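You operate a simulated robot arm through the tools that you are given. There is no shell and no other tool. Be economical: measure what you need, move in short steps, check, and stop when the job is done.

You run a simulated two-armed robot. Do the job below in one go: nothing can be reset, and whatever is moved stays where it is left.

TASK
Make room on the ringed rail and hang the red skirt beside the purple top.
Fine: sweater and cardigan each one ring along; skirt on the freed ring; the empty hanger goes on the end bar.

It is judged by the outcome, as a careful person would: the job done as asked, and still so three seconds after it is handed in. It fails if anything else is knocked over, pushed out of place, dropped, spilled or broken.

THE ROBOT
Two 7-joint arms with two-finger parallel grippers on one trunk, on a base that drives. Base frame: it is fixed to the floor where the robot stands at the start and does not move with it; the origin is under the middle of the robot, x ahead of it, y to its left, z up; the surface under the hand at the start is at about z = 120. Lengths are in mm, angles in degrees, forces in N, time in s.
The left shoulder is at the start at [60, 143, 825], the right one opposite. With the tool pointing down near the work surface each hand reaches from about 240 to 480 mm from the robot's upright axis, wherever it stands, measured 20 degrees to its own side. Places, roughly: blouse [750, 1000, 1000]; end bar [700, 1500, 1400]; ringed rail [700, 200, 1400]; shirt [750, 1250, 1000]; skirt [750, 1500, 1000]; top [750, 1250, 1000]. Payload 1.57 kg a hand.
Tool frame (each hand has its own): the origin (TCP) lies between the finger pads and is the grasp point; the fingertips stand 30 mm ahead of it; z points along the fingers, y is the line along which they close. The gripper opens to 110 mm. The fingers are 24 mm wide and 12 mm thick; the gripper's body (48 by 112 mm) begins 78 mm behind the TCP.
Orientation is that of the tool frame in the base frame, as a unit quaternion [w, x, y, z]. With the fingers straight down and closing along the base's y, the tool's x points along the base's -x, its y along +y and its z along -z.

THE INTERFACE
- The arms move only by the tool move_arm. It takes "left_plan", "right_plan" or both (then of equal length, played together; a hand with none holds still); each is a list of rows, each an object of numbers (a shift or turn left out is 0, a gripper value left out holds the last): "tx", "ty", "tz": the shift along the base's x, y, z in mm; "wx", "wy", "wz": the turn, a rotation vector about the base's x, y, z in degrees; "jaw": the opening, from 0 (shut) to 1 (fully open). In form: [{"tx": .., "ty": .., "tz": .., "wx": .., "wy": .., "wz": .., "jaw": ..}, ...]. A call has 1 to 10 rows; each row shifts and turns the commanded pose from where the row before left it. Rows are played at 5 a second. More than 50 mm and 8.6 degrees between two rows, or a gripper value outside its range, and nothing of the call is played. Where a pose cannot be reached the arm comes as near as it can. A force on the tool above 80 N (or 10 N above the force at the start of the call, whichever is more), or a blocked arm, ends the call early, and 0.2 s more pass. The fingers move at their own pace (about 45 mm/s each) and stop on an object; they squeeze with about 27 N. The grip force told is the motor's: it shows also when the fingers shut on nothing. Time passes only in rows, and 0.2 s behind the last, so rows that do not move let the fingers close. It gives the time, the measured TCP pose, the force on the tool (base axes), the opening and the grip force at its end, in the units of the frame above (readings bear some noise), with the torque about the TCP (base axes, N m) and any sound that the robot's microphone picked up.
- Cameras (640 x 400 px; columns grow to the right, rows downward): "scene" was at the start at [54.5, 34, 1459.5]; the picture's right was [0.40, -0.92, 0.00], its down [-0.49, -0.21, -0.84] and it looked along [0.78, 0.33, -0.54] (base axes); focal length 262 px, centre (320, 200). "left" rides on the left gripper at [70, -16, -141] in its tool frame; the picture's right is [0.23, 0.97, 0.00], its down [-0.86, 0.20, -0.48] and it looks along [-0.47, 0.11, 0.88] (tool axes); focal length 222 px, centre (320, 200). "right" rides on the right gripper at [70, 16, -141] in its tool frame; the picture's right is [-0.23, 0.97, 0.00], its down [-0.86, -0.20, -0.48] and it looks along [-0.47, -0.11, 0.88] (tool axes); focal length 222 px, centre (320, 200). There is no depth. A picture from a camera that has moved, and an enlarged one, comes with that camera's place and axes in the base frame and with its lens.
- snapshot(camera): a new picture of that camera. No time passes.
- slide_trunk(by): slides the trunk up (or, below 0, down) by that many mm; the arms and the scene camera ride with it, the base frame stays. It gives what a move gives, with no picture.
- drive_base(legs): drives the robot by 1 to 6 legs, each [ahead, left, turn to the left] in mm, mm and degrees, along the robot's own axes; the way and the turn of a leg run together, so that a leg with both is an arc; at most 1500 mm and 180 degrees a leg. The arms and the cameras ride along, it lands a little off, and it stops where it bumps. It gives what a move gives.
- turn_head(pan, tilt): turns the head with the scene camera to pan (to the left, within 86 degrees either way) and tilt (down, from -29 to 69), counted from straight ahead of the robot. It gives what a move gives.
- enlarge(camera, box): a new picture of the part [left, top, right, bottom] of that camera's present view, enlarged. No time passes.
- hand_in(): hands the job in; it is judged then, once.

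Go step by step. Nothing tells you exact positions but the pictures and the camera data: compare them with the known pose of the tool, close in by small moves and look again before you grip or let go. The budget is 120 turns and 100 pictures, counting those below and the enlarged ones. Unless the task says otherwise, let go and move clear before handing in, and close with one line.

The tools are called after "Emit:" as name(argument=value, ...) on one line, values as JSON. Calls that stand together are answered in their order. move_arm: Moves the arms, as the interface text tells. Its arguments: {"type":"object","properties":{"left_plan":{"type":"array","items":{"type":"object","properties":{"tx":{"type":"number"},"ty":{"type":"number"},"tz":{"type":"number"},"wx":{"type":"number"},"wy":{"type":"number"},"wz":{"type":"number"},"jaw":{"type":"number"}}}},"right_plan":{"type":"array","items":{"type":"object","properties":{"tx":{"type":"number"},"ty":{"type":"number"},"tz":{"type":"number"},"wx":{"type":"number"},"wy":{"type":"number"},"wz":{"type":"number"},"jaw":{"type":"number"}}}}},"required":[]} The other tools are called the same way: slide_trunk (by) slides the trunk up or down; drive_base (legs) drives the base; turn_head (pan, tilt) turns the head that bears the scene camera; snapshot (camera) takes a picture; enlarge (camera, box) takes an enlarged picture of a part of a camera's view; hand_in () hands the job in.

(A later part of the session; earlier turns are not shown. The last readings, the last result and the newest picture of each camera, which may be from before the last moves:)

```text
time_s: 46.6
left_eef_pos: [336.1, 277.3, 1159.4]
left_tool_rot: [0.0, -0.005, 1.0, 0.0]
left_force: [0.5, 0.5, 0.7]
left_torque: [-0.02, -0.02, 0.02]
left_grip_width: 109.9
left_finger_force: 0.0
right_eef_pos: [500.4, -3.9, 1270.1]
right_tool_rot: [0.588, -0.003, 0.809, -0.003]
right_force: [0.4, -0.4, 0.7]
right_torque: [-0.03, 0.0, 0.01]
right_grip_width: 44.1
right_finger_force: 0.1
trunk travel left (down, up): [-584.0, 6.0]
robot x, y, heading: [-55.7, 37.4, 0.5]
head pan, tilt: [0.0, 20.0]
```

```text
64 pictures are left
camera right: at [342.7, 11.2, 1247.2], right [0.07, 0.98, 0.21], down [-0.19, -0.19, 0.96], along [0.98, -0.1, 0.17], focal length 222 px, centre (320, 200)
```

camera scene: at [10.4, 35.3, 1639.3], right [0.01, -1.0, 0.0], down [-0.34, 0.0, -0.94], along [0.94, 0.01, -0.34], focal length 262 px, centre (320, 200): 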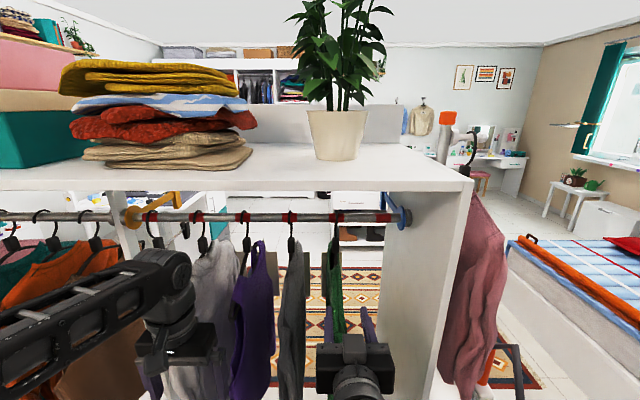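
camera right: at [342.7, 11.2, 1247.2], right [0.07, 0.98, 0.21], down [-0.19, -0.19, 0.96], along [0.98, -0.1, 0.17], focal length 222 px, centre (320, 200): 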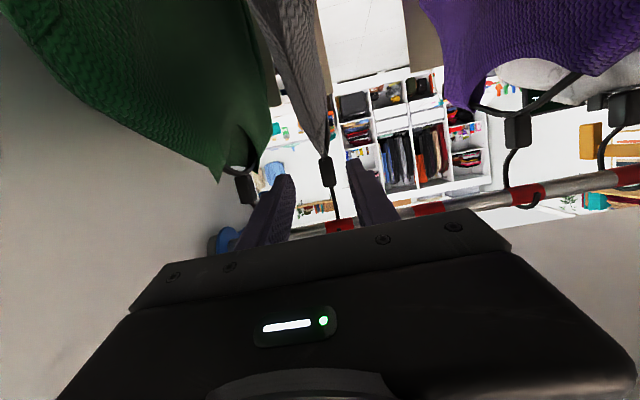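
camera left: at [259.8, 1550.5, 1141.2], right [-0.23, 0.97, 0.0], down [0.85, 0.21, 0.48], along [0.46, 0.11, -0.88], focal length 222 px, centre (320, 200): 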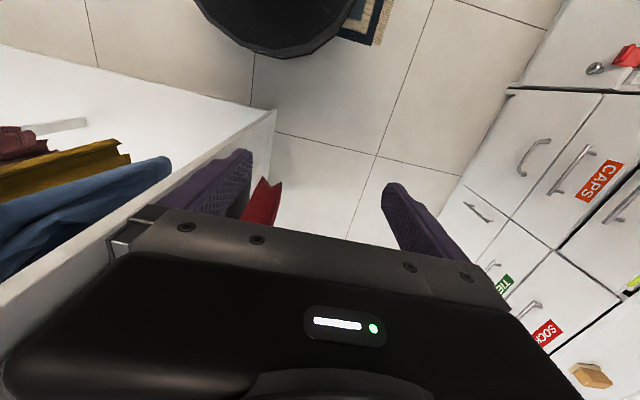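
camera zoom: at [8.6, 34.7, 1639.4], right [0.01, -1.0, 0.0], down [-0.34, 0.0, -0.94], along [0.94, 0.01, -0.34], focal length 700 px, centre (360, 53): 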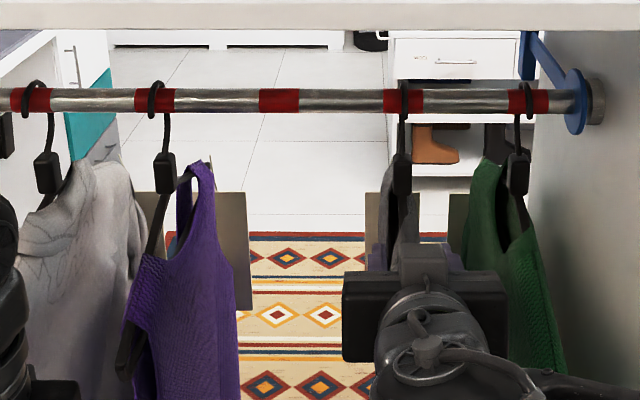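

Both garments are moved; ring 4 (y≈120) is free. Now I retract the right hand, pitch the left hand forward, then drive to the skirt.

Emit:
move_arm(right_plan=[{"tx": -17}, {"tx": -17}, {"tx": -17}, {"tx": -17}, {"tx": -17}, {"tx": -17}, {"tx": -17}, {"tx": -17}, {"tx": -17}], left_plan=[{"wy": -8, "tz": 12, "jaw": 0.5}, {"wy": -8, "tz": 12}, {"wy": -8, "tz": 12}, {"wy": -8, "tz": 12}, {"wy": -8, "tz": 12}, {"wy": -8, "tz": 12}, {"wy": -8, "tz": 12}, {"wy": -8, "tz": 12}, {"wy": -8, "tz": 12}])

Emit:
drive_base(legs=[[0, 1270, 0]])

Emit:
turn_head(pan=8, tilt=25)

Emit:
snapshot(camera="scene")

Emit:
snapshot(camera="left")

```text
time_s: 48.6
left_eef_pos: [344.2, 279.2, 1284.6]
left_tool_rot: [0.588, -0.003, 0.809, -0.003]
left_force: [-0.1, -0.6, 0.1]
left_torque: [0.01, -0.02, -0.03]
left_grip_width: 55.1
left_finger_force: 0.1
left hand out of reach, approached as far as the arm can: row 9
right_eef_pos: [345.8, -5.7, 1267.9]
right_tool_rot: [0.588, -0.003, 0.809, -0.002]
right_force: [0.2, -1.0, -0.6]
right_torque: [0.0, -0.01, -0.01]
right_grip_width: 43.9
right_finger_force: 0.0
trunk travel left (down, up): [-584.0, 6.0]
robot x, y, heading: [-56.8, 32.1, 0.4]
head pan, tilt: [0.0, 20.0]
```

```text
time_s: 55.1
left_eef_pos: [333.3, 1573.1, 1284.1]
left_tool_rot: [0.588, -0.003, 0.809, -0.003]
left_force: [-0.3, 0.6, -1.1]
left_torque: [0.04, -0.02, -0.03]
left_grip_width: 55.2
left_finger_force: 0.1
right_eef_pos: [335.8, 1287.9, 1268.2]
right_tool_rot: [0.587, -0.005, 0.809, -0.001]
right_force: [0.3, -0.2, -0.1]
right_torque: [0.01, 0.03, -0.01]
right_grip_width: 44.0
right_finger_force: 0.1
trunk travel left (down, up): [-584.0, 6.0]
robot x, y, heading: [-67.5, 1327.2, 0.4]
head pan, tilt: [0.0, 20.0]
```

```text
time_s: 55.8
left_eef_pos: [334.1, 1573.3, 1284.1]
left_tool_rot: [0.587, -0.003, 0.81, -0.002]
left_force: [-0.4, -0.9, 0.1]
left_torque: [-0.02, 0.0, -0.01]
left_grip_width: 55.0
left_finger_force: 0.1
right_eef_pos: [335.0, 1286.3, 1267.7]
right_tool_rot: [0.588, -0.003, 0.809, -0.002]
right_force: [-0.2, 0.8, 0.4]
right_torque: [0.02, -0.01, 0.02]
right_grip_width: 44.0
right_finger_force: 0.1
trunk travel left (down, up): [-584.0, 6.0]
robot x, y, heading: [-72.1, 1328.8, 0.7]
head pan, tilt: [8.0, 25.0]
```

```text
63 pictures are left
camera scene: at [-3.5, 1338.9, 1631.3], right [0.15, -0.99, 0.0], down [-0.42, -0.06, -0.91], along [0.9, 0.13, -0.42], focal length 262 px, centre (320, 200)
```

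scene: 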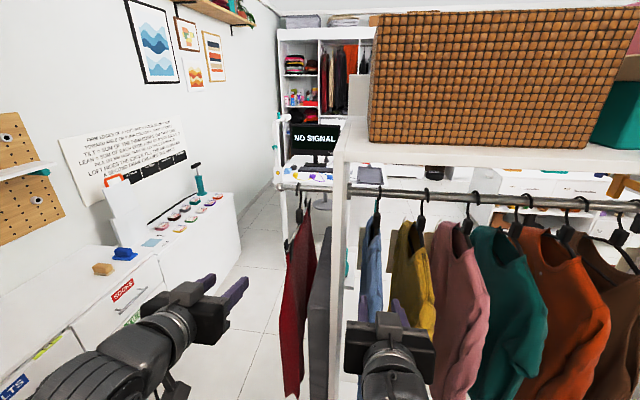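

```text
62 pictures are left
camera left: at [179.3, 1556.0, 1262.6], right [-0.07, 0.97, -0.22], down [-0.19, 0.21, 0.96], along [0.98, 0.11, 0.17], focal length 222 px, centre (320, 200)
```

left: 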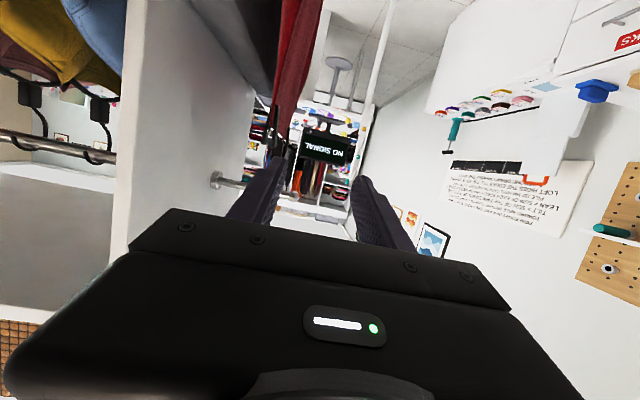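

The skirt hangs to the right of my left hand. I zoom in on the hook in both views.

Emit:
move_arm(left_plan=[{"ty": -30, "tx": 20}, {"ty": -30, "tx": 20, "tz": -5}])

Emit:
enlarge(camera="scene", box=[260, 160, 360, 260])

Emit:
enlarge(camera="left", box=[200, 60, 400, 240])

```text
time_s: 56.4
left_eef_pos: [372.8, 1511.7, 1281.8]
left_tool_rot: [0.587, -0.004, 0.809, -0.001]
left_force: [0.4, -0.3, 0.3]
left_torque: [0.01, -0.02, 0.04]
left_grip_width: 55.3
left_finger_force: 0.0
right_eef_pos: [336.5, 1286.8, 1267.8]
right_tool_rot: [0.587, -0.003, 0.809, -0.002]
right_force: [0.5, -0.4, 1.2]
right_torque: [-0.02, 0.0, 0.02]
right_grip_width: 44.0
right_finger_force: 0.0
trunk travel left (down, up): [-584.0, 6.0]
robot x, y, heading: [-68.0, 1325.1, 0.5]
head pan, tilt: [8.0, 25.0]
```

```text
4.00 times, centred on (310, 210) of scene
camera zoom: at [-3.0, 1338.3, 1631.2], right [0.15, -0.99, 0.0], down [-0.42, -0.06, -0.91], along [0.9, 0.13, -0.42], focal length 1050 px, centre (360, 160)
```

zoom: 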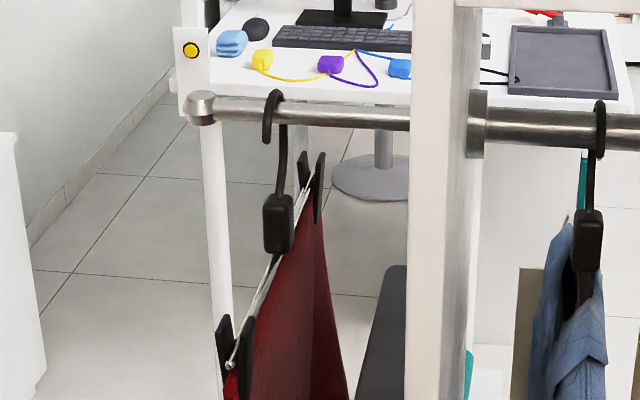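

```text
2.22 times, centred on (300, 150) of left
camera zoom: at [217.9, 1495.7, 1259.9], right [-0.07, 0.97, -0.22], down [-0.19, 0.21, 0.96], along [0.98, 0.11, 0.17], focal length 494 px, centre (364, 311)
```

zoom: 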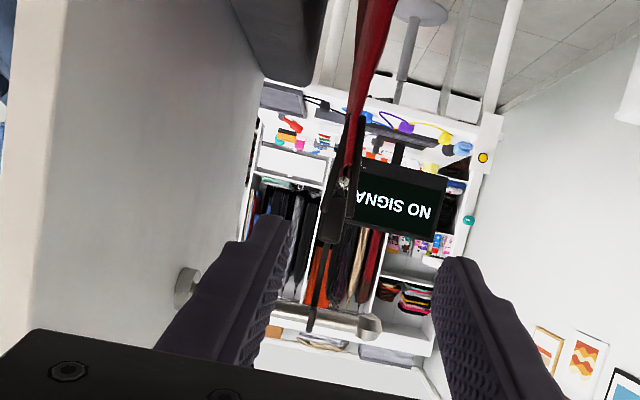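

The hook's stem is behind the bar, with the tip in front; the bar's left end is free, so I can lift and slide it off. Block at about (673, 1498, 1258). I'll steepen the hand to about 33° down to clear the front clip, and approach from above.

Emit:
move_arm(left_plan=[{"tx": 40, "wy": 5, "tz": 8, "ty": -4}, {"tx": 40, "wy": 5, "tz": 8, "ty": -4}, {"tx": 40, "wy": 5, "tz": 8, "ty": -3}, {"tx": 30, "tz": 10, "ty": -2}, {"tx": 30, "tz": 10}])

Emit:
snapshot(camera="left")

Emit:
enlarge(camera="scene", box=[230, 160, 390, 260])

```text
time_s: 57.6
left_eef_pos: [555.4, 1499.7, 1323.7]
left_tool_rot: [0.476, -0.006, 0.88, -0.001]
left_force: [0.0, 0.0, -0.6]
left_torque: [-0.02, 0.03, -0.02]
left_grip_width: 55.0
left_finger_force: 0.1
right_eef_pos: [338.4, 1287.7, 1265.4]
right_tool_rot: [0.587, -0.004, 0.81, -0.002]
right_force: [-0.1, 0.9, 0.5]
right_torque: [-0.02, 0.02, 0.02]
right_grip_width: 44.0
right_finger_force: 0.0
trunk travel left (down, up): [-584.0, 6.0]
robot x, y, heading: [-70.6, 1328.1, 0.7]
head pan, tilt: [8.0, 25.0]
```

```text
59 pictures are left
camera left: at [400.9, 1484.1, 1342.9], right [-0.13, 0.97, -0.2], down [0.07, 0.21, 0.98], along [0.99, 0.12, -0.09], focal length 222 px, centre (320, 200)
```

left: 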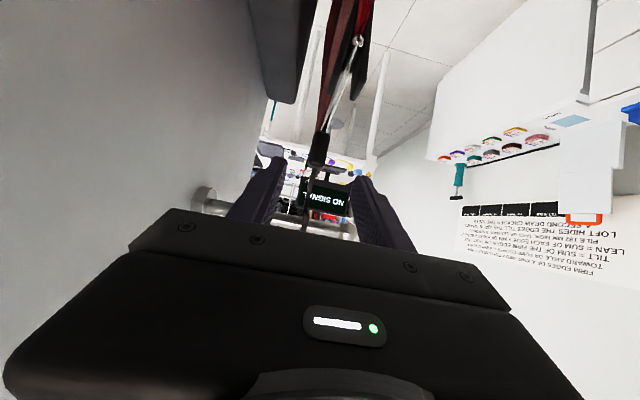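

```text
4.00 times, centred on (310, 210) of scene
camera zoom: at [-1.1, 1340.3, 1631.1], right [0.15, -0.99, 0.0], down [-0.42, -0.06, -0.91], along [0.9, 0.13, -0.42], focal length 1050 px, centre (360, 160)
```

zoom: 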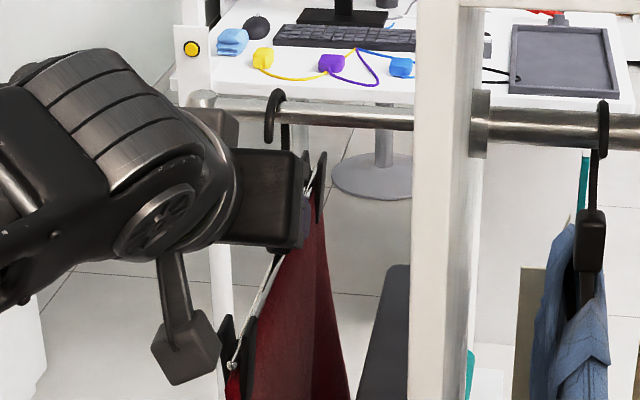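

Block at y≈1500, z≈1257. The wrist camera cube passes close to the front clip, so I grip a bit high and near the fingertips: target (655, 1500, 1267).

Emit:
move_arm(left_plan=[{"tx": 25, "tz": -14}, {"tx": 25, "tz": -14}, {"tx": 25, "tz": -14}, {"tx": 25, "tz": -14}])

Emit:
snapshot(camera="left")

Emit:
enlarge(camera="scene", box=[230, 160, 390, 260])

```text
time_s: 58.6
left_eef_pos: [652.8, 1497.2, 1266.7]
left_tool_rot: [0.476, -0.004, 0.879, -0.002]
left_force: [0.3, -0.5, 0.3]
left_torque: [0.01, 0.0, 0.01]
left_grip_width: 55.0
left_finger_force: 0.0
right_eef_pos: [335.6, 1286.6, 1267.8]
right_tool_rot: [0.588, -0.004, 0.809, -0.001]
right_force: [0.3, -0.4, -0.3]
right_torque: [0.03, 0.05, -0.02]
right_grip_width: 44.1
right_finger_force: 0.0
trunk travel left (down, up): [-584.0, 6.0]
robot x, y, heading: [-66.2, 1331.5, 0.5]
head pan, tilt: [8.0, 25.0]
```

```text
57 pictures are left
camera left: at [497.7, 1482.3, 1286.3], right [-0.13, 0.97, -0.2], down [0.07, 0.21, 0.98], along [0.99, 0.11, -0.09], focal length 222 px, centre (320, 200)
```

left: 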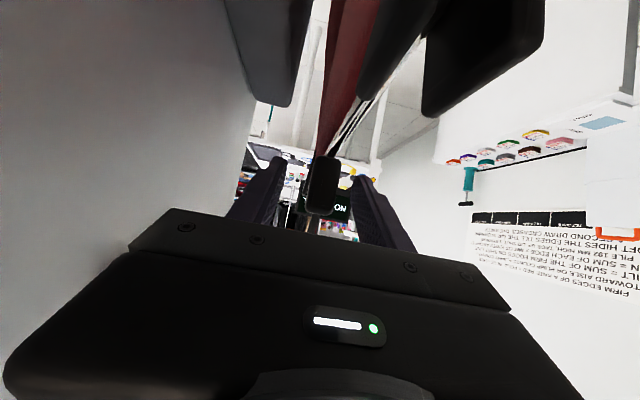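

```text
4.00 times, centred on (310, 210) of scene
camera zoom: at [-2.8, 1338.8, 1631.2], right [0.15, -0.99, 0.0], down [-0.42, -0.06, -0.91], along [0.9, 0.13, -0.42], focal length 1050 px, centre (360, 160)
```

zoom: 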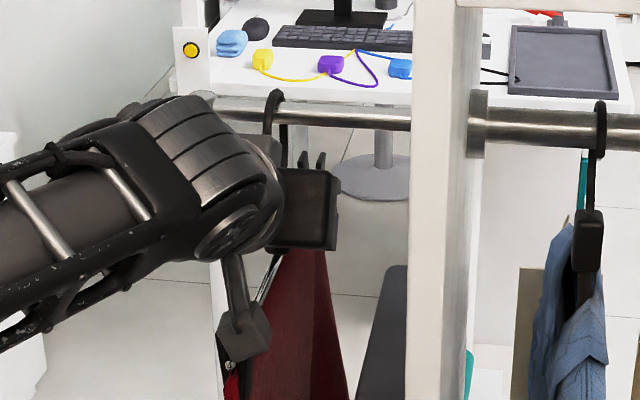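

Aligned with no contact. Close the jaw.

Emit:
move_arm(left_plan=[{"ty": 3}, {"jaw": 0}, {}, {}, {}])

Emit:
move_arm(left_plan=[{"tz": 5}, {"tz": 5}, {"tz": 4}, {}])

Emit:
enlarge(camera="scene", box=[230, 160, 390, 260])

Emit:
snapshot(camera="left")

```text
time_s: 59.8
left_eef_pos: [651.5, 1501.7, 1267.2]
left_tool_rot: [0.476, -0.004, 0.879, -0.001]
left_force: [-0.1, -2.1, 1.2]
left_torque: [0.18, 0.02, -0.08]
left_grip_width: 19.9
left_finger_force: 26.7
right_eef_pos: [336.1, 1285.1, 1268.7]
right_tool_rot: [0.588, -0.004, 0.809, -0.001]
right_force: [-0.5, -0.4, 0.0]
right_torque: [0.0, -0.02, -0.02]
right_grip_width: 44.0
right_finger_force: 0.1
trunk travel left (down, up): [-584.0, 6.0]
robot x, y, heading: [-65.4, 1328.4, 0.6]
head pan, tilt: [8.0, 25.0]
```

```text
time_s: 60.8
left_eef_pos: [654.4, 1501.1, 1279.4]
left_tool_rot: [0.476, -0.004, 0.879, -0.001]
left_force: [0.4, 0.3, -4.1]
left_torque: [0.0, 0.02, 0.01]
left_grip_width: 20.0
left_finger_force: 26.6
right_eef_pos: [336.3, 1285.7, 1267.6]
right_tool_rot: [0.588, -0.003, 0.809, -0.002]
right_force: [0.9, 0.1, 0.5]
right_torque: [0.0, -0.02, 0.0]
right_grip_width: 43.7
right_finger_force: 0.1
trunk travel left (down, up): [-584.0, 6.0]
robot x, y, heading: [-67.8, 1323.7, 0.5]
head pan, tilt: [8.0, 25.0]
```

```text
4.00 times, centred on (310, 210) of scene
camera zoom: at [-2.9, 1339.1, 1631.2], right [0.15, -0.99, 0.0], down [-0.42, -0.06, -0.91], along [0.9, 0.13, -0.42], focal length 1050 px, centre (360, 160)
```

zoom: 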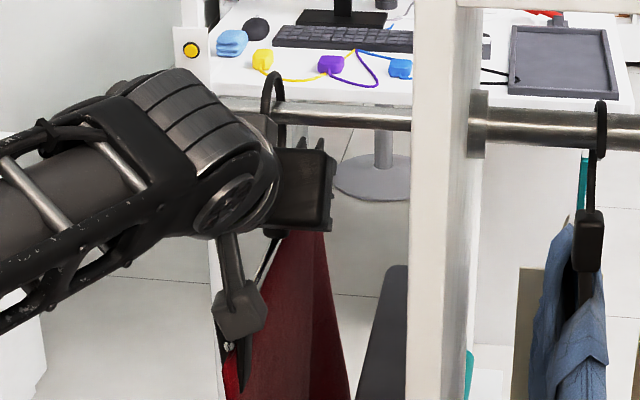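

```text
54 pictures are left
camera left: at [499.2, 1485.5, 1299.3], right [-0.13, 0.97, -0.2], down [0.07, 0.21, 0.98], along [0.99, 0.11, -0.09], focal length 222 px, centre (320, 200)
```

left: 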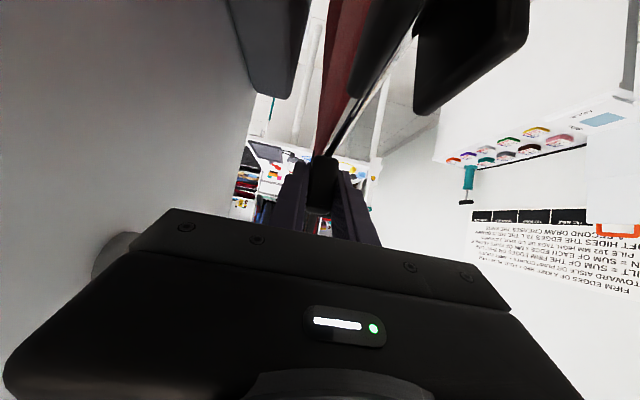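

Lifted freely (about 4 N). Slide off the bar's left end.

Emit:
move_arm(left_plan=[{"ty": 16}, {"ty": 16}, {"ty": 16}, {}])

Emit:
enlarge(camera="scene", box=[230, 160, 390, 260])

```text
time_s: 61.8
left_eef_pos: [655.0, 1550.8, 1281.6]
left_tool_rot: [0.475, -0.003, 0.88, -0.003]
left_force: [0.0, 0.1, -3.8]
left_torque: [0.02, 0.01, 0.03]
left_grip_width: 19.6
left_finger_force: 26.7
right_eef_pos: [335.6, 1285.5, 1268.6]
right_tool_rot: [0.588, -0.004, 0.809, -0.001]
right_force: [0.2, -0.6, -0.4]
right_torque: [0.01, -0.01, -0.01]
right_grip_width: 44.2
right_finger_force: 0.0
trunk travel left (down, up): [-584.0, 6.0]
robot x, y, heading: [-64.7, 1328.7, 0.5]
head pan, tilt: [8.0, 25.0]
```

```text
4.00 times, centred on (310, 210) of scene
camera zoom: at [-2.7, 1338.7, 1631.2], right [0.15, -0.99, 0.0], down [-0.42, -0.06, -0.91], along [0.9, 0.13, -0.42], focal length 1050 px, centre (360, 160)
```

zoom: 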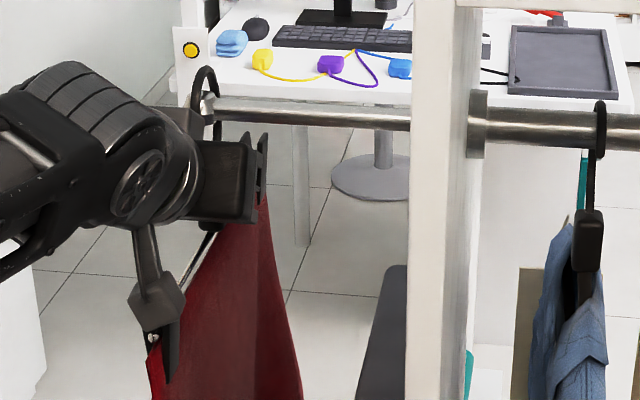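

The hook passes the knob freely; continue until off the end.

Emit:
move_arm(left_plan=[{"ty": 16}, {"ty": 16}, {"ty": 16}, {}])

Emit:
enlarge(camera="scene", box=[230, 160, 390, 260])

```text
time_s: 62.8
left_eef_pos: [651.8, 1600.2, 1280.8]
left_tool_rot: [0.475, -0.004, 0.88, -0.002]
left_force: [0.1, -0.2, -3.5]
left_torque: [-0.03, -0.03, 0.0]
left_grip_width: 19.8
left_finger_force: 26.5
right_eef_pos: [336.0, 1286.9, 1267.7]
right_tool_rot: [0.588, -0.003, 0.809, -0.002]
right_force: [0.6, 0.1, 1.0]
right_torque: [0.0, -0.03, 0.0]
right_grip_width: 43.9
right_finger_force: 0.0
trunk travel left (down, up): [-584.0, 6.0]
robot x, y, heading: [-67.5, 1329.5, 0.4]
head pan, tilt: [8.0, 25.0]
```

```text
4.00 times, centred on (310, 210) of scene
camera zoom: at [-2.9, 1338.8, 1631.2], right [0.15, -0.99, 0.0], down [-0.42, -0.06, -0.91], along [0.9, 0.13, -0.42], focal length 1050 px, centre (360, 160)
```

zoom: 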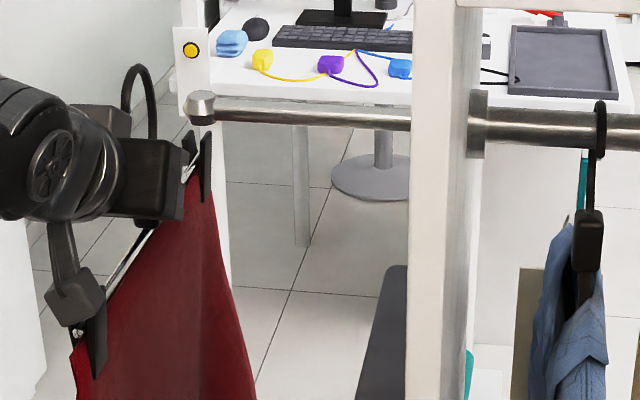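

The skirt is free. Retract it toward me and yaw the hand so the skirt lies across my front for driving.

Emit:
move_arm(left_plan=[{"tx": -40}, {"tx": -40}, {"tx": -40}, {"tx": -40}, {"tx": -20, "wz": -8, "ty": -8}, {"tx": -20, "wz": -8, "ty": -8}, {"tx": -20, "wz": -8, "ty": -8}, {"tx": -20, "wz": -8, "ty": -8}, {"tx": -20, "wz": -8, "ty": -8}, {"tx": -20, "wz": -8, "ty": -8}])

Emit:
turn_head(pan=25, tilt=40)

Emit:
snapshot(camera="scene")

```text
time_s: 65.0
left_eef_pos: [375.4, 1551.5, 1280.3]
left_tool_rot: [0.434, 0.354, 0.805, -0.196]
left_force: [3.2, 6.1, -4.0]
left_torque: [1.36, -0.46, 1.07]
left_grip_width: 27.4
left_finger_force: 26.8
right_eef_pos: [337.3, 1288.1, 1268.2]
right_tool_rot: [0.588, -0.004, 0.809, -0.002]
right_force: [0.6, -0.9, -0.5]
right_torque: [-0.01, -0.02, -0.03]
right_grip_width: 43.9
right_finger_force: 0.1
trunk travel left (down, up): [-584.0, 6.0]
robot x, y, heading: [-62.0, 1327.1, 0.3]
head pan, tilt: [8.0, 25.0]
```

```text
time_s: 65.8
left_eef_pos: [373.8, 1550.6, 1279.4]
left_tool_rot: [0.435, 0.354, 0.805, -0.195]
left_force: [1.3, 4.7, -2.3]
left_torque: [0.85, -0.41, 0.76]
left_grip_width: 27.8
left_finger_force: 26.7
right_eef_pos: [336.6, 1286.4, 1268.9]
right_tool_rot: [0.588, -0.004, 0.809, -0.002]
right_force: [0.9, -0.9, 0.4]
right_torque: [0.01, 0.0, -0.01]
right_grip_width: 43.9
right_finger_force: 0.0
trunk travel left (down, up): [-584.0, 6.0]
robot x, y, heading: [-69.0, 1328.5, 0.2]
head pan, tilt: [25.0, 40.0]
```

```text
51 pictures are left
camera scene: at [-17.4, 1362.8, 1608.0], right [0.43, -0.9, 0.0], down [-0.58, -0.28, -0.77], along [0.69, 0.33, -0.64], focal length 262 px, centre (320, 200)
```

scene: 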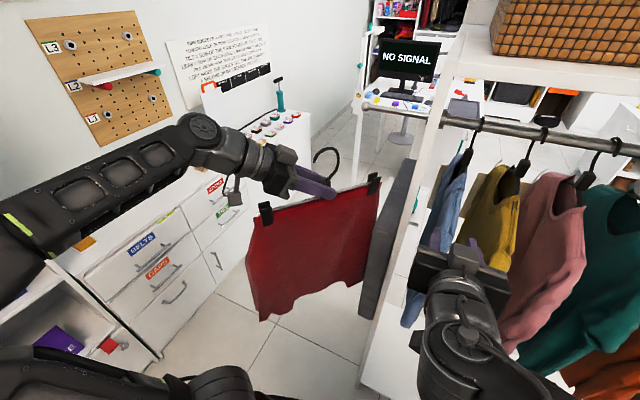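

The grip width grew and torque rose: the skirt's far edge seems to have touched the grey board. Move it away to +y and -x and look.

Emit:
move_arm(left_plan=[{"ty": 15}, {"ty": 15}, {"ty": 15}, {"ty": 15}, {}])

Emit:
snapshot(camera="scene")

Emit:
snapshot(camera="left")

```text
time_s: 67.0
left_eef_pos: [373.3, 1610.4, 1281.7]
left_tool_rot: [0.434, 0.354, 0.805, -0.196]
left_force: [0.1, 0.3, -4.3]
left_torque: [0.01, -0.02, -0.01]
left_grip_width: 19.7
left_finger_force: 27.1
right_eef_pos: [335.7, 1286.0, 1268.6]
right_tool_rot: [0.588, -0.003, 0.809, -0.002]
right_force: [-1.4, 0.0, 0.4]
right_torque: [0.02, 0.01, -0.01]
right_grip_width: 44.1
right_finger_force: 0.0
trunk travel left (down, up): [-584.0, 6.0]
robot x, y, heading: [-65.3, 1325.6, 0.4]
head pan, tilt: [25.0, 40.0]
```

```text
50 pictures are left
camera scene: at [-17.7, 1362.1, 1607.9], right [0.43, -0.9, 0.0], down [-0.58, -0.28, -0.77], along [0.69, 0.33, -0.64], focal length 262 px, centre (320, 200)
```

scene: 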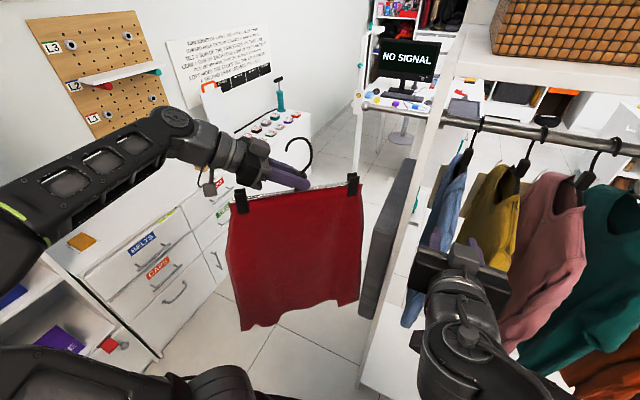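

```text
49 pictures are left
camera left: at [258.0, 1714.8, 1300.4], right [0.64, 0.75, -0.2], down [0.2, 0.09, 0.98], along [0.75, -0.66, -0.09], focal length 222 px, centre (320, 200)
```

left: 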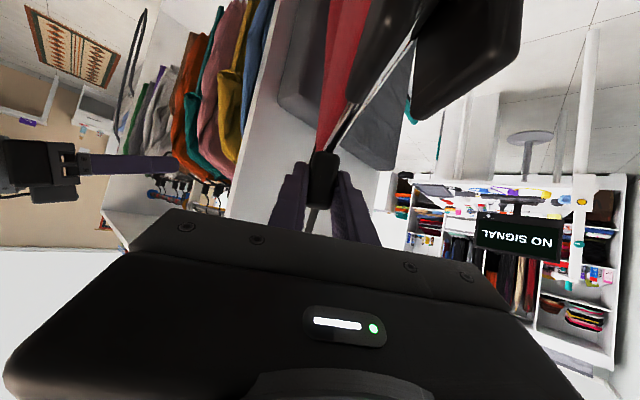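

The hanger re-aligned in the grip (20 mm, no torque) and the board looks unmoved. Yaw further so the skirt lies across, then drive to ring 4.

Emit:
move_arm(left_plan=[{"wz": -8, "ty": -6, "tx": -3}, {"wz": -8, "ty": -6, "tx": -3}, {"wz": -8, "ty": -6, "tx": -3}, {"wz": -6, "ty": -6, "tx": -3}, {}])

Emit:
snapshot(camera="scene")

```text
time_s: 68.2
left_eef_pos: [363.5, 1591.8, 1281.8]
left_tool_rot: [0.384, 0.514, 0.714, -0.282]
left_force: [0.2, -0.9, -4.0]
left_torque: [-0.08, -0.03, 0.0]
left_grip_width: 19.8
left_finger_force: 27.7
left hand out of reach, approached as far as the arm can: row 4
right_eef_pos: [335.8, 1288.3, 1268.0]
right_tool_rot: [0.587, -0.004, 0.809, -0.002]
right_force: [-0.3, -0.1, 0.5]
right_torque: [-0.03, 0.01, -0.01]
right_grip_width: 43.8
right_finger_force: 0.1
trunk travel left (down, up): [-584.0, 6.0]
robot x, y, heading: [-66.7, 1326.0, 1.0]
head pan, tilt: [25.0, 40.0]
```

```text
48 pictures are left
camera scene: at [-17.8, 1363.5, 1607.9], right [0.43, -0.9, 0.0], down [-0.58, -0.28, -0.77], along [0.69, 0.33, -0.64], focal length 262 px, centre (320, 200)
```

scene: 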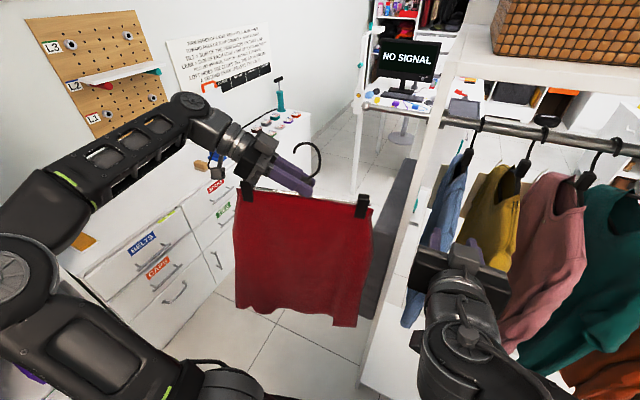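

The skirt lies across my front at x≈360–400. Drive right to ring 4.

Emit:
drive_base(legs=[[0, -700, 0]])

Emit:
turn_head(pan=20, tilt=35)

Emit:
snapshot(camera="scene")

```text
time_s: 72.1
left_eef_pos: [373.0, 880.0, 1281.5]
left_tool_rot: [0.387, 0.508, 0.718, -0.278]
left_force: [0.6, -1.0, -2.7]
left_torque: [-0.25, -0.09, 0.01]
left_grip_width: 19.8
left_finger_force: 26.9
right_eef_pos: [349.6, 575.9, 1268.9]
right_tool_rot: [0.588, -0.011, 0.809, 0.004]
right_force: [0.3, 0.4, 0.5]
right_torque: [-0.03, 0.01, 0.07]
right_grip_width: 43.6
right_finger_force: 0.0
trunk travel left (down, up): [-584.0, 6.0]
robot x, y, heading: [-55.9, 611.1, 1.1]
head pan, tilt: [25.0, 40.0]
```

```text
time_s: 72.8
left_eef_pos: [372.9, 880.1, 1280.3]
left_tool_rot: [0.387, 0.508, 0.717, -0.279]
left_force: [0.1, -0.3, -3.7]
left_torque: [-0.27, -0.08, -0.03]
left_grip_width: 19.9
left_finger_force: 27.7
right_eef_pos: [347.7, 576.7, 1267.5]
right_tool_rot: [0.588, -0.011, 0.809, 0.004]
right_force: [-0.2, 0.2, -0.2]
right_torque: [-0.02, 0.02, -0.03]
right_grip_width: 43.6
right_finger_force: 0.1
trunk travel left (down, up): [-584.0, 6.0]
robot x, y, heading: [-53.3, 610.1, 1.2]
head pan, tilt: [20.0, 35.0]
```

```text
47 pictures are left
camera scene: at [0.0, 640.2, 1615.4], right [0.37, -0.93, 0.0], down [-0.53, -0.21, -0.82], along [0.76, 0.3, -0.57], focal length 262 px, centre (320, 200)
```

scene: 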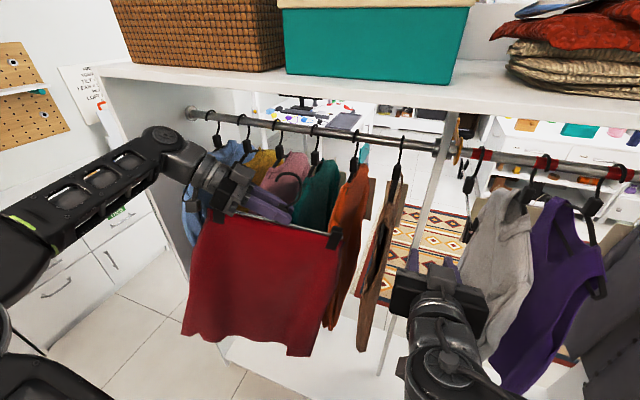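

A slight torque and tilt appeared on the hanger. I back off a little, correct heading, and check.

Emit:
drive_base(legs=[[-35, 0, -1]])

Emit:
snapshot(camera="left")

Emit:
enlarge(camera="scene", box=[140, 90, 460, 380])

```text
time_s: 73.6
left_eef_pos: [340.6, 871.8, 1282.9]
left_tool_rot: [0.384, 0.515, 0.712, -0.282]
left_force: [0.2, -0.3, -3.4]
left_torque: [-0.27, -0.07, 0.02]
left_grip_width: 19.9
left_finger_force: 26.4
right_eef_pos: [310.5, 567.9, 1269.2]
right_tool_rot: [0.588, -0.003, 0.809, -0.002]
right_force: [0.4, -0.4, -0.6]
right_torque: [0.0, 0.02, 0.0]
right_grip_width: 44.0
right_finger_force: 0.0
trunk travel left (down, up): [-584.0, 6.0]
robot x, y, heading: [-93.1, 610.5, 0.2]
head pan, tilt: [20.0, 35.0]
```

```text
46 pictures are left
camera left: at [277.3, 1016.9, 1301.6], right [0.89, 0.42, -0.2], down [0.21, 0.0, 0.98], along [0.41, -0.91, -0.09], focal length 222 px, centre (320, 200)
```

left: 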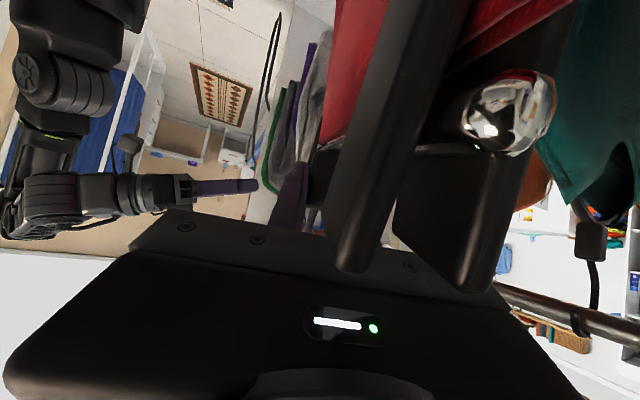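

```text
1.38 times, centred on (300, 235) of scene
camera zoom: at [-38.2, 638.4, 1615.6], right [0.35, -0.94, 0.0], down [-0.54, -0.2, -0.82], along [0.77, 0.29, -0.57], focal length 362 px, centre (348, 152)
```

zoom: 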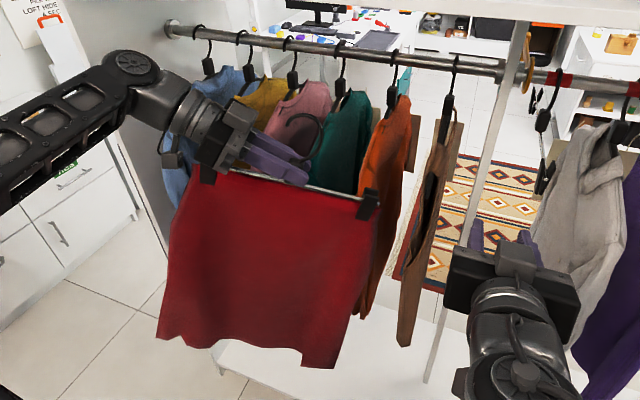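

The hanger has tilted about 12° in the grip (far end low). I pitch the hand up 12° to level it, then continue in gentler legs.

Emit:
move_arm(left_plan=[{"wx": -5.7, "wy": -1.9}, {"wx": -5.7, "wy": -1.9}, {}])

Emit:
drive_base(legs=[[0, -330, 0], [0, -330, 0]])

Emit:
snapshot(camera="scene")

Emit:
snapshot(camera="left")

```text
time_s: 74.4
left_eef_pos: [342.3, 871.0, 1282.8]
left_tool_rot: [0.457, 0.482, 0.668, -0.334]
left_force: [0.1, -0.4, -3.1]
left_torque: [-0.02, -0.01, 0.02]
left_grip_width: 19.9
left_finger_force: 27.0
right_eef_pos: [311.6, 567.8, 1268.4]
right_tool_rot: [0.588, -0.003, 0.809, -0.002]
right_force: [0.3, 0.6, -0.1]
right_torque: [0.02, 0.03, -0.04]
right_grip_width: 44.1
right_finger_force: 0.1
trunk travel left (down, up): [-584.0, 6.0]
robot x, y, heading: [-93.1, 610.9, 0.2]
head pan, tilt: [20.0, 35.0]
```

```text
time_s: 78.4
left_eef_pos: [347.6, 212.5, 1281.5]
left_tool_rot: [0.457, 0.482, 0.669, -0.333]
left_force: [1.0, 0.0, -3.7]
left_torque: [-0.05, -0.04, 0.0]
left_grip_width: 19.8
left_finger_force: 27.3
right_eef_pos: [317.0, -89.5, 1267.7]
right_tool_rot: [0.587, -0.004, 0.809, -0.001]
right_force: [-0.1, -0.6, -0.6]
right_torque: [0.01, 0.01, 0.0]
right_grip_width: 43.9
right_finger_force: 0.1
trunk travel left (down, up): [-584.0, 6.0]
robot x, y, heading: [-85.2, -51.1, 0.6]
head pan, tilt: [20.0, 35.0]
```

```text
44 pictures are left
camera scene: at [-30.6, -21.8, 1615.5], right [0.35, -0.94, 0.0], down [-0.54, -0.2, -0.82], along [0.77, 0.29, -0.57], focal length 262 px, centre (320, 200)
```

scene: 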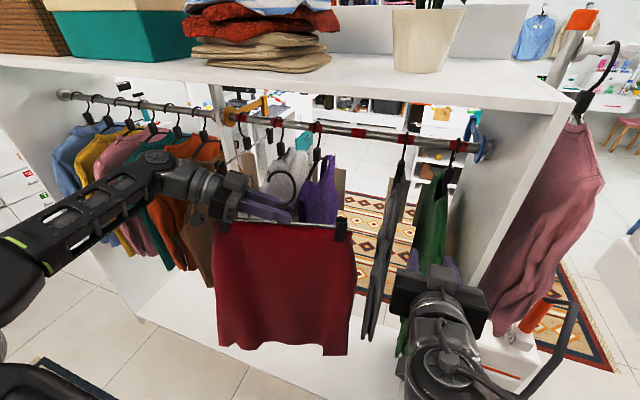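

```text
43 pictures are left
camera left: at [283.7, 357.8, 1268.2], right [0.9, 0.38, -0.22], down [0.15, 0.19, 0.97], along [0.41, -0.9, 0.12], focal length 222 px, centre (320, 200)
```

left: 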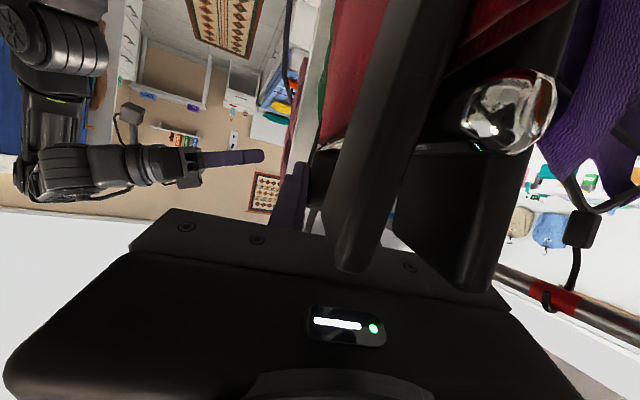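

Level again with no torque. Now yaw the hand back to straight ahead in the gap in front of ring 4 and lower so that the hook passes beneath the rail.

Emit:
move_arm(left_plan=[{"wz": 8, "ty": -10, "tz": -8}, {"wz": 8, "ty": -10, "tz": -8}, {"wz": 8, "ty": -10, "tz": -8}, {"wz": 8, "ty": -10, "tz": -8}, {"wz": 8, "ty": -10, "tz": -8}, {"wz": 8, "ty": -10, "tz": -8}, {"wz": 8, "ty": -10, "tz": -8}, {"wz": 8, "ty": -10, "tz": -8}, {"wz": 8, "ty": -10, "tz": -4}])

Emit:
turn_head(pan=10, tilt=25)

Emit:
snapshot(camera="scene")

Emit:
snapshot(camera="left")

```text
time_s: 80.4
left_eef_pos: [366.7, 126.3, 1238.5]
left_tool_rot: [0.564, -0.005, 0.826, -0.001]
left_force: [-0.1, -0.6, -2.8]
left_torque: [-0.01, -0.05, 0.03]
left_grip_width: 19.8
left_finger_force: 26.9
left hand out of reach, approached as far as the arm can: row 7, 8, 9
right_eef_pos: [317.0, -92.0, 1267.6]
right_tool_rot: [0.588, -0.003, 0.809, -0.001]
right_force: [0.7, -0.4, 0.6]
right_torque: [0.03, -0.02, -0.01]
right_grip_width: 43.9
right_finger_force: 0.1
trunk travel left (down, up): [-584.0, 6.0]
robot x, y, heading: [-83.7, -49.7, 0.3]
head pan, tilt: [20.0, 35.0]
```

```text
time_s: 81.1
left_eef_pos: [366.0, 127.4, 1238.6]
left_tool_rot: [0.564, -0.003, 0.826, -0.002]
left_force: [-0.7, -0.3, -4.0]
left_torque: [0.02, -0.04, -0.03]
left_grip_width: 19.8
left_finger_force: 27.1
right_eef_pos: [316.4, -91.7, 1267.6]
right_tool_rot: [0.587, -0.003, 0.809, -0.002]
right_force: [0.2, 0.4, -0.2]
right_torque: [-0.03, 0.03, -0.01]
right_grip_width: 43.8
right_finger_force: 0.0
trunk travel left (down, up): [-584.0, 6.0]
robot x, y, heading: [-85.2, -51.3, 0.7]
head pan, tilt: [10.0, 25.0]
```

```text
42 pictures are left
camera scene: at [-22.6, -34.9, 1631.2], right [0.18, -0.98, 0.0], down [-0.42, -0.08, -0.91], along [0.89, 0.17, -0.42], focal length 262 px, centre (320, 200)
```

scene: 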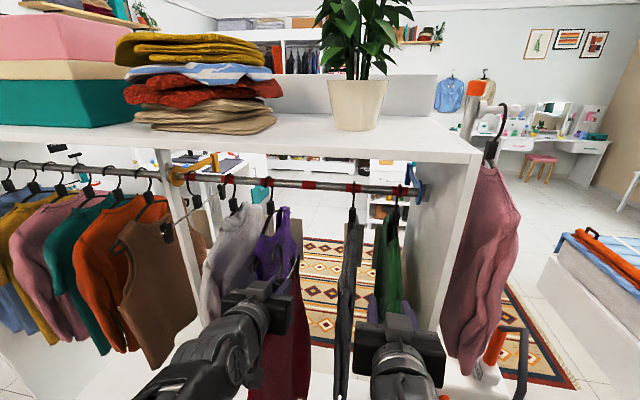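

```text
41 pictures are left
camera left: at [211.1, 111.7, 1225.1], right [-0.08, 0.97, -0.22], down [-0.14, 0.2, 0.97], along [0.99, 0.11, 0.12], focal length 222 px, centre (320, 200)
```

left: 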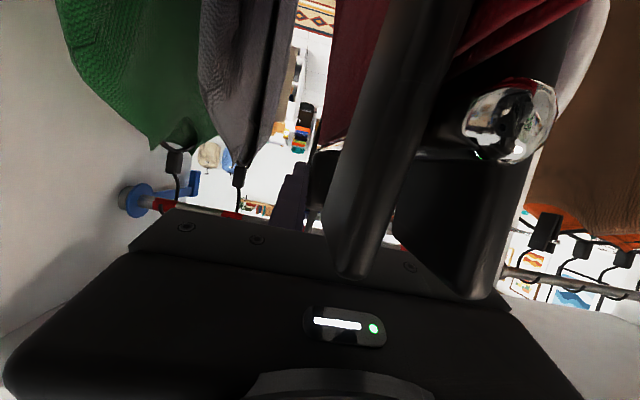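

The skirt is aligned in the gap between purple and grey. Advance partway and look.

Emit:
move_arm(left_plan=[{"tx": 40, "ty": -3}, {"tx": 40, "ty": -2}, {"tx": 40}, {"tx": 40}, {"tx": 40}])

Emit:
enlarge(camera="scene", box=[220, 150, 420, 275])

Emit:
snapshot(camera="left")

Emit:
snapshot(camera="right")

```text
time_s: 82.3
left_eef_pos: [566.2, 124.1, 1235.3]
left_tool_rot: [0.567, -0.003, 0.824, -0.002]
left_force: [0.2, -0.2, -4.7]
left_torque: [-0.02, -0.09, 0.02]
left_grip_width: 19.5
left_finger_force: 27.0
right_eef_pos: [317.8, -89.3, 1267.5]
right_tool_rot: [0.587, -0.004, 0.81, -0.002]
right_force: [-0.4, 0.0, 0.1]
right_torque: [0.01, -0.01, -0.01]
right_grip_width: 43.8
right_finger_force: 0.1
trunk travel left (down, up): [-584.0, 6.0]
robot x, y, heading: [-85.9, -49.7, 0.4]
head pan, tilt: [10.0, 25.0]
```

```text
3.20 times, centred on (320, 212) of scene
camera zoom: at [-20.7, -34.6, 1631.1], right [0.18, -0.98, 0.0], down [-0.42, -0.08, -0.91], along [0.89, 0.16, -0.42], focal length 840 px, centre (320, 160)
```

zoom: 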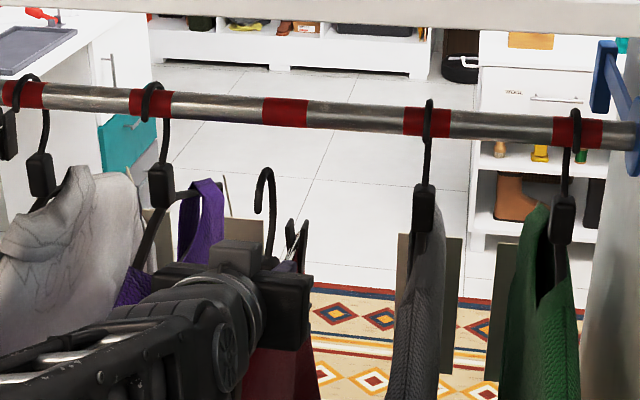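

```text
39 pictures are left
camera left: at [410.6, 107.7, 1222.0], right [-0.08, 0.97, -0.22], down [-0.14, 0.21, 0.97], along [0.99, 0.11, 0.12], focal length 222 px, centre (320, 200)
```

left: 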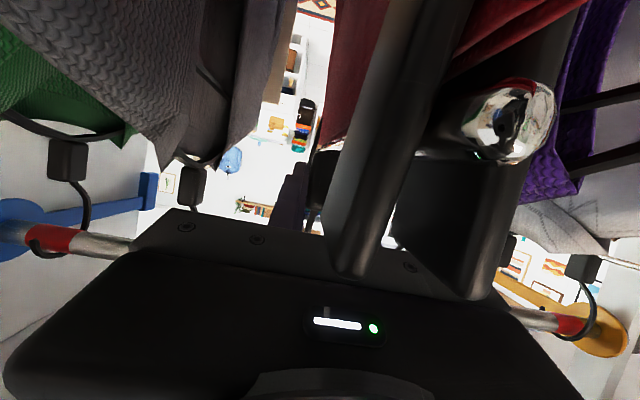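

```text
38 pictures are left
camera right: at [160.9, -74.9, 1245.5], right [0.07, 0.98, 0.21], down [-0.19, -0.19, 0.96], along [0.98, -0.1, 0.17], focal length 222 px, centre (320, 200)
```

right: 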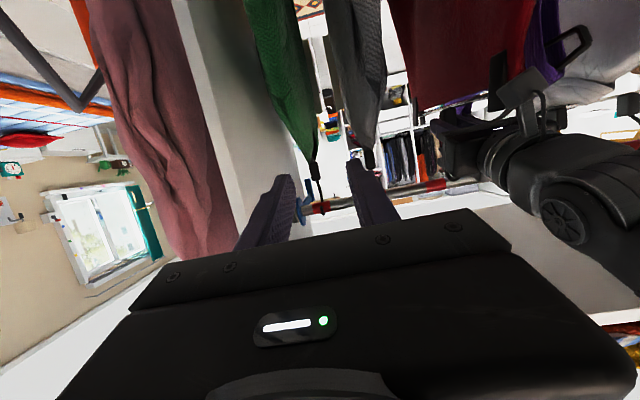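

Hook apex is at about z=1333 with TCP at 1235, hook y≈119 vs ring 4 y≈122. Lower further, then go forward beneath the rail and look.

Emit:
move_arm(left_plan=[{"tz": -15, "ty": 2}, {"tz": -15}, {"tx": 30}, {"tx": 30}, {"tx": 25}, {"tx": 25}, {"tx": 24}, {}])

Emit:
enlarge(camera="scene", box=[220, 150, 420, 275])

```text
time_s: 84.1
left_eef_pos: [679.4, 124.3, 1211.0]
left_tool_rot: [0.572, -0.003, 0.82, -0.002]
left_force: [-0.5, -0.2, -3.6]
left_torque: [-0.01, -0.06, 0.0]
left_grip_width: 19.9
left_finger_force: 26.5
left hand out of reach, approached as far as the arm can: row 6, 7
right_eef_pos: [316.9, -90.5, 1268.6]
right_tool_rot: [0.588, -0.003, 0.809, -0.003]
right_force: [0.3, -0.6, -0.2]
right_torque: [0.0, -0.03, -0.01]
right_grip_width: 43.8
right_finger_force: 0.0
trunk travel left (down, up): [-584.0, 6.0]
robot x, y, heading: [-84.2, -46.7, 0.4]
head pan, tilt: [10.0, 25.0]
```

```text
3.20 times, centred on (320, 212) of scene
camera zoom: at [-22.9, -34.5, 1631.2], right [0.18, -0.98, 0.0], down [-0.42, -0.08, -0.91], along [0.89, 0.16, -0.42], focal length 840 px, centre (320, 160)
```

zoom: 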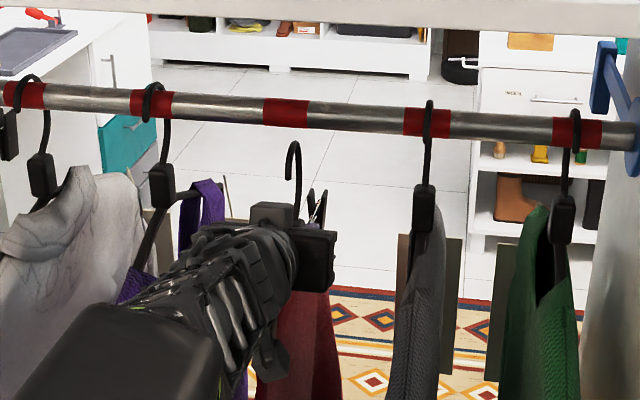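

The arm is at full reach; the hook is under the rail (apex z≈1306). I drive the base 40 mm ahead.

Emit:
drive_base(legs=[[40, 0, 0]])

Emit:
enlarge(camera="scene", box=[220, 150, 420, 275])

```text
time_s: 85.0
left_eef_pos: [720.3, 123.6, 1208.0]
left_tool_rot: [0.57, -0.003, 0.822, -0.003]
left_force: [0.0, 0.4, -3.3]
left_torque: [0.03, -0.07, 0.02]
left_grip_width: 19.9
left_finger_force: 26.8
right_eef_pos: [358.3, -90.0, 1267.4]
right_tool_rot: [0.587, -0.003, 0.81, -0.002]
right_force: [0.9, 0.5, 1.0]
right_torque: [-0.03, 0.02, 0.02]
right_grip_width: 43.7
right_finger_force: 0.0
trunk travel left (down, up): [-584.0, 6.0]
robot x, y, heading: [-45.2, -50.4, 0.5]
head pan, tilt: [10.0, 25.0]
```

```text
3.20 times, centred on (320, 212) of scene
camera zoom: at [20.1, -34.5, 1631.1], right [0.18, -0.98, 0.0], down [-0.42, -0.08, -0.91], along [0.89, 0.16, -0.42], focal length 840 px, centre (320, 160)
```

zoom: 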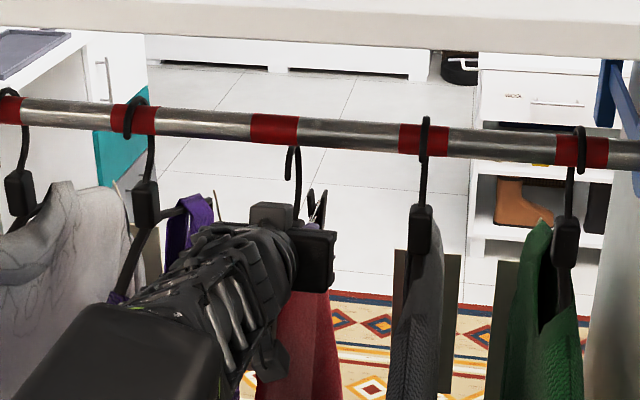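

The hook is behind the rail, aligned with ring 4. The arm needs more reach for raising, so I pull the hand back as I bring the base forward.

Emit:
move_arm(left_plan=[{"tx": -25}, {"tx": -25}, {"tx": -25}])

Emit:
drive_base(legs=[[75, 0, 0]])

Emit:
enlarge(camera="scene", box=[200, 150, 420, 290])

```text
time_s: 85.8
left_eef_pos: [643.5, 124.1, 1211.7]
left_tool_rot: [0.572, -0.003, 0.82, -0.003]
left_force: [-0.2, -0.7, -3.7]
left_torque: [0.03, -0.01, -0.03]
left_grip_width: 19.9
left_finger_force: 27.4
right_eef_pos: [356.1, -90.4, 1268.9]
right_tool_rot: [0.587, -0.003, 0.809, -0.002]
right_force: [-0.1, -0.6, -0.1]
right_torque: [0.04, -0.02, 0.01]
right_grip_width: 43.9
right_finger_force: 0.0
trunk travel left (down, up): [-584.0, 6.0]
robot x, y, heading: [-48.4, -50.1, 0.3]
head pan, tilt: [10.0, 25.0]
```

```text
time_s: 86.8
left_eef_pos: [719.9, 125.3, 1210.6]
left_tool_rot: [0.57, -0.002, 0.822, -0.004]
left_force: [0.2, -0.2, -4.5]
left_torque: [0.0, -0.06, 0.02]
left_grip_width: 19.8
left_finger_force: 27.0
right_eef_pos: [432.2, -90.4, 1267.0]
right_tool_rot: [0.587, -0.003, 0.81, -0.002]
right_force: [0.1, 0.6, -0.7]
right_torque: [0.02, 0.01, 0.0]
right_grip_width: 44.1
right_finger_force: 0.1
trunk travel left (down, up): [-584.0, 6.0]
robot x, y, heading: [24.8, -47.3, 0.4]
head pan, tilt: [10.0, 25.0]
```

```text
2.86 times, centred on (310, 220) of scene
camera zoom: at [93.4, -34.0, 1631.1], right [0.18, -0.98, 0.0], down [-0.42, -0.08, -0.91], along [0.89, 0.16, -0.42], focal length 750 px, centre (349, 143)
```

zoom: 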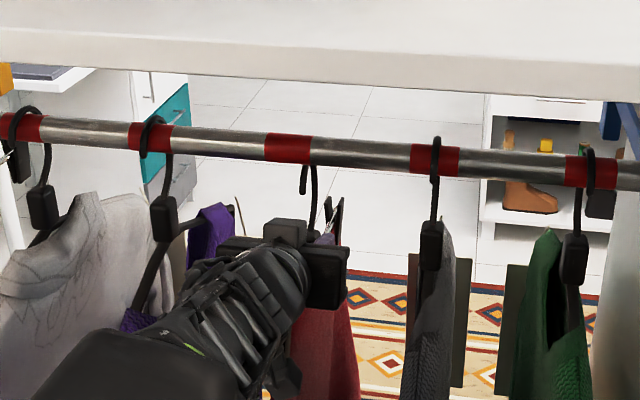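

Now shift to x≈708 and raise behind the rail partway.

Emit:
move_arm(left_plan=[{"tx": -11, "ty": -2}, {"tz": 14}, {"tz": 14}, {"tz": 14}, {"tz": 14}, {}])

Emit:
enlarge(camera="scene", box=[230, 150, 390, 250])

```text
time_s: 88.2
left_eef_pos: [706.9, 122.6, 1265.9]
left_tool_rot: [0.571, -0.003, 0.821, -0.002]
left_force: [0.3, -0.2, -3.2]
left_torque: [-0.01, 0.01, 0.02]
left_grip_width: 19.8
left_finger_force: 26.6
right_eef_pos: [429.7, -91.5, 1267.5]
right_tool_rot: [0.587, -0.004, 0.81, -0.001]
right_force: [0.0, -0.1, 0.5]
right_torque: [-0.01, 0.01, -0.02]
right_grip_width: 44.0
right_finger_force: 0.0
trunk travel left (down, up): [-584.0, 6.0]
robot x, y, heading: [25.7, -47.4, 0.6]
head pan, tilt: [10.0, 25.0]
```

```text
4.00 times, centred on (310, 200) of scene
camera zoom: at [91.5, -34.1, 1631.2], right [0.18, -0.98, 0.0], down [-0.42, -0.08, -0.91], along [0.89, 0.16, -0.42], focal length 1050 px, centre (360, 200)
```

zoom: 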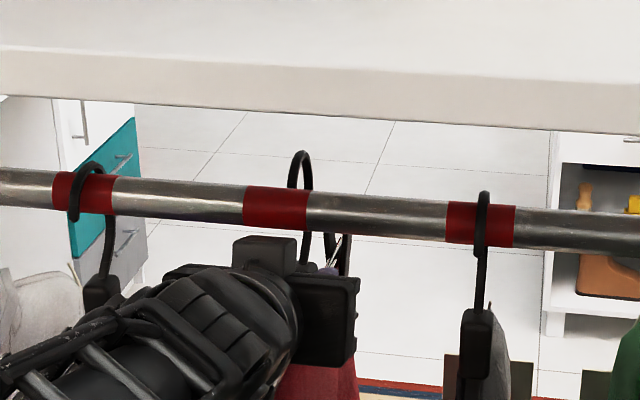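

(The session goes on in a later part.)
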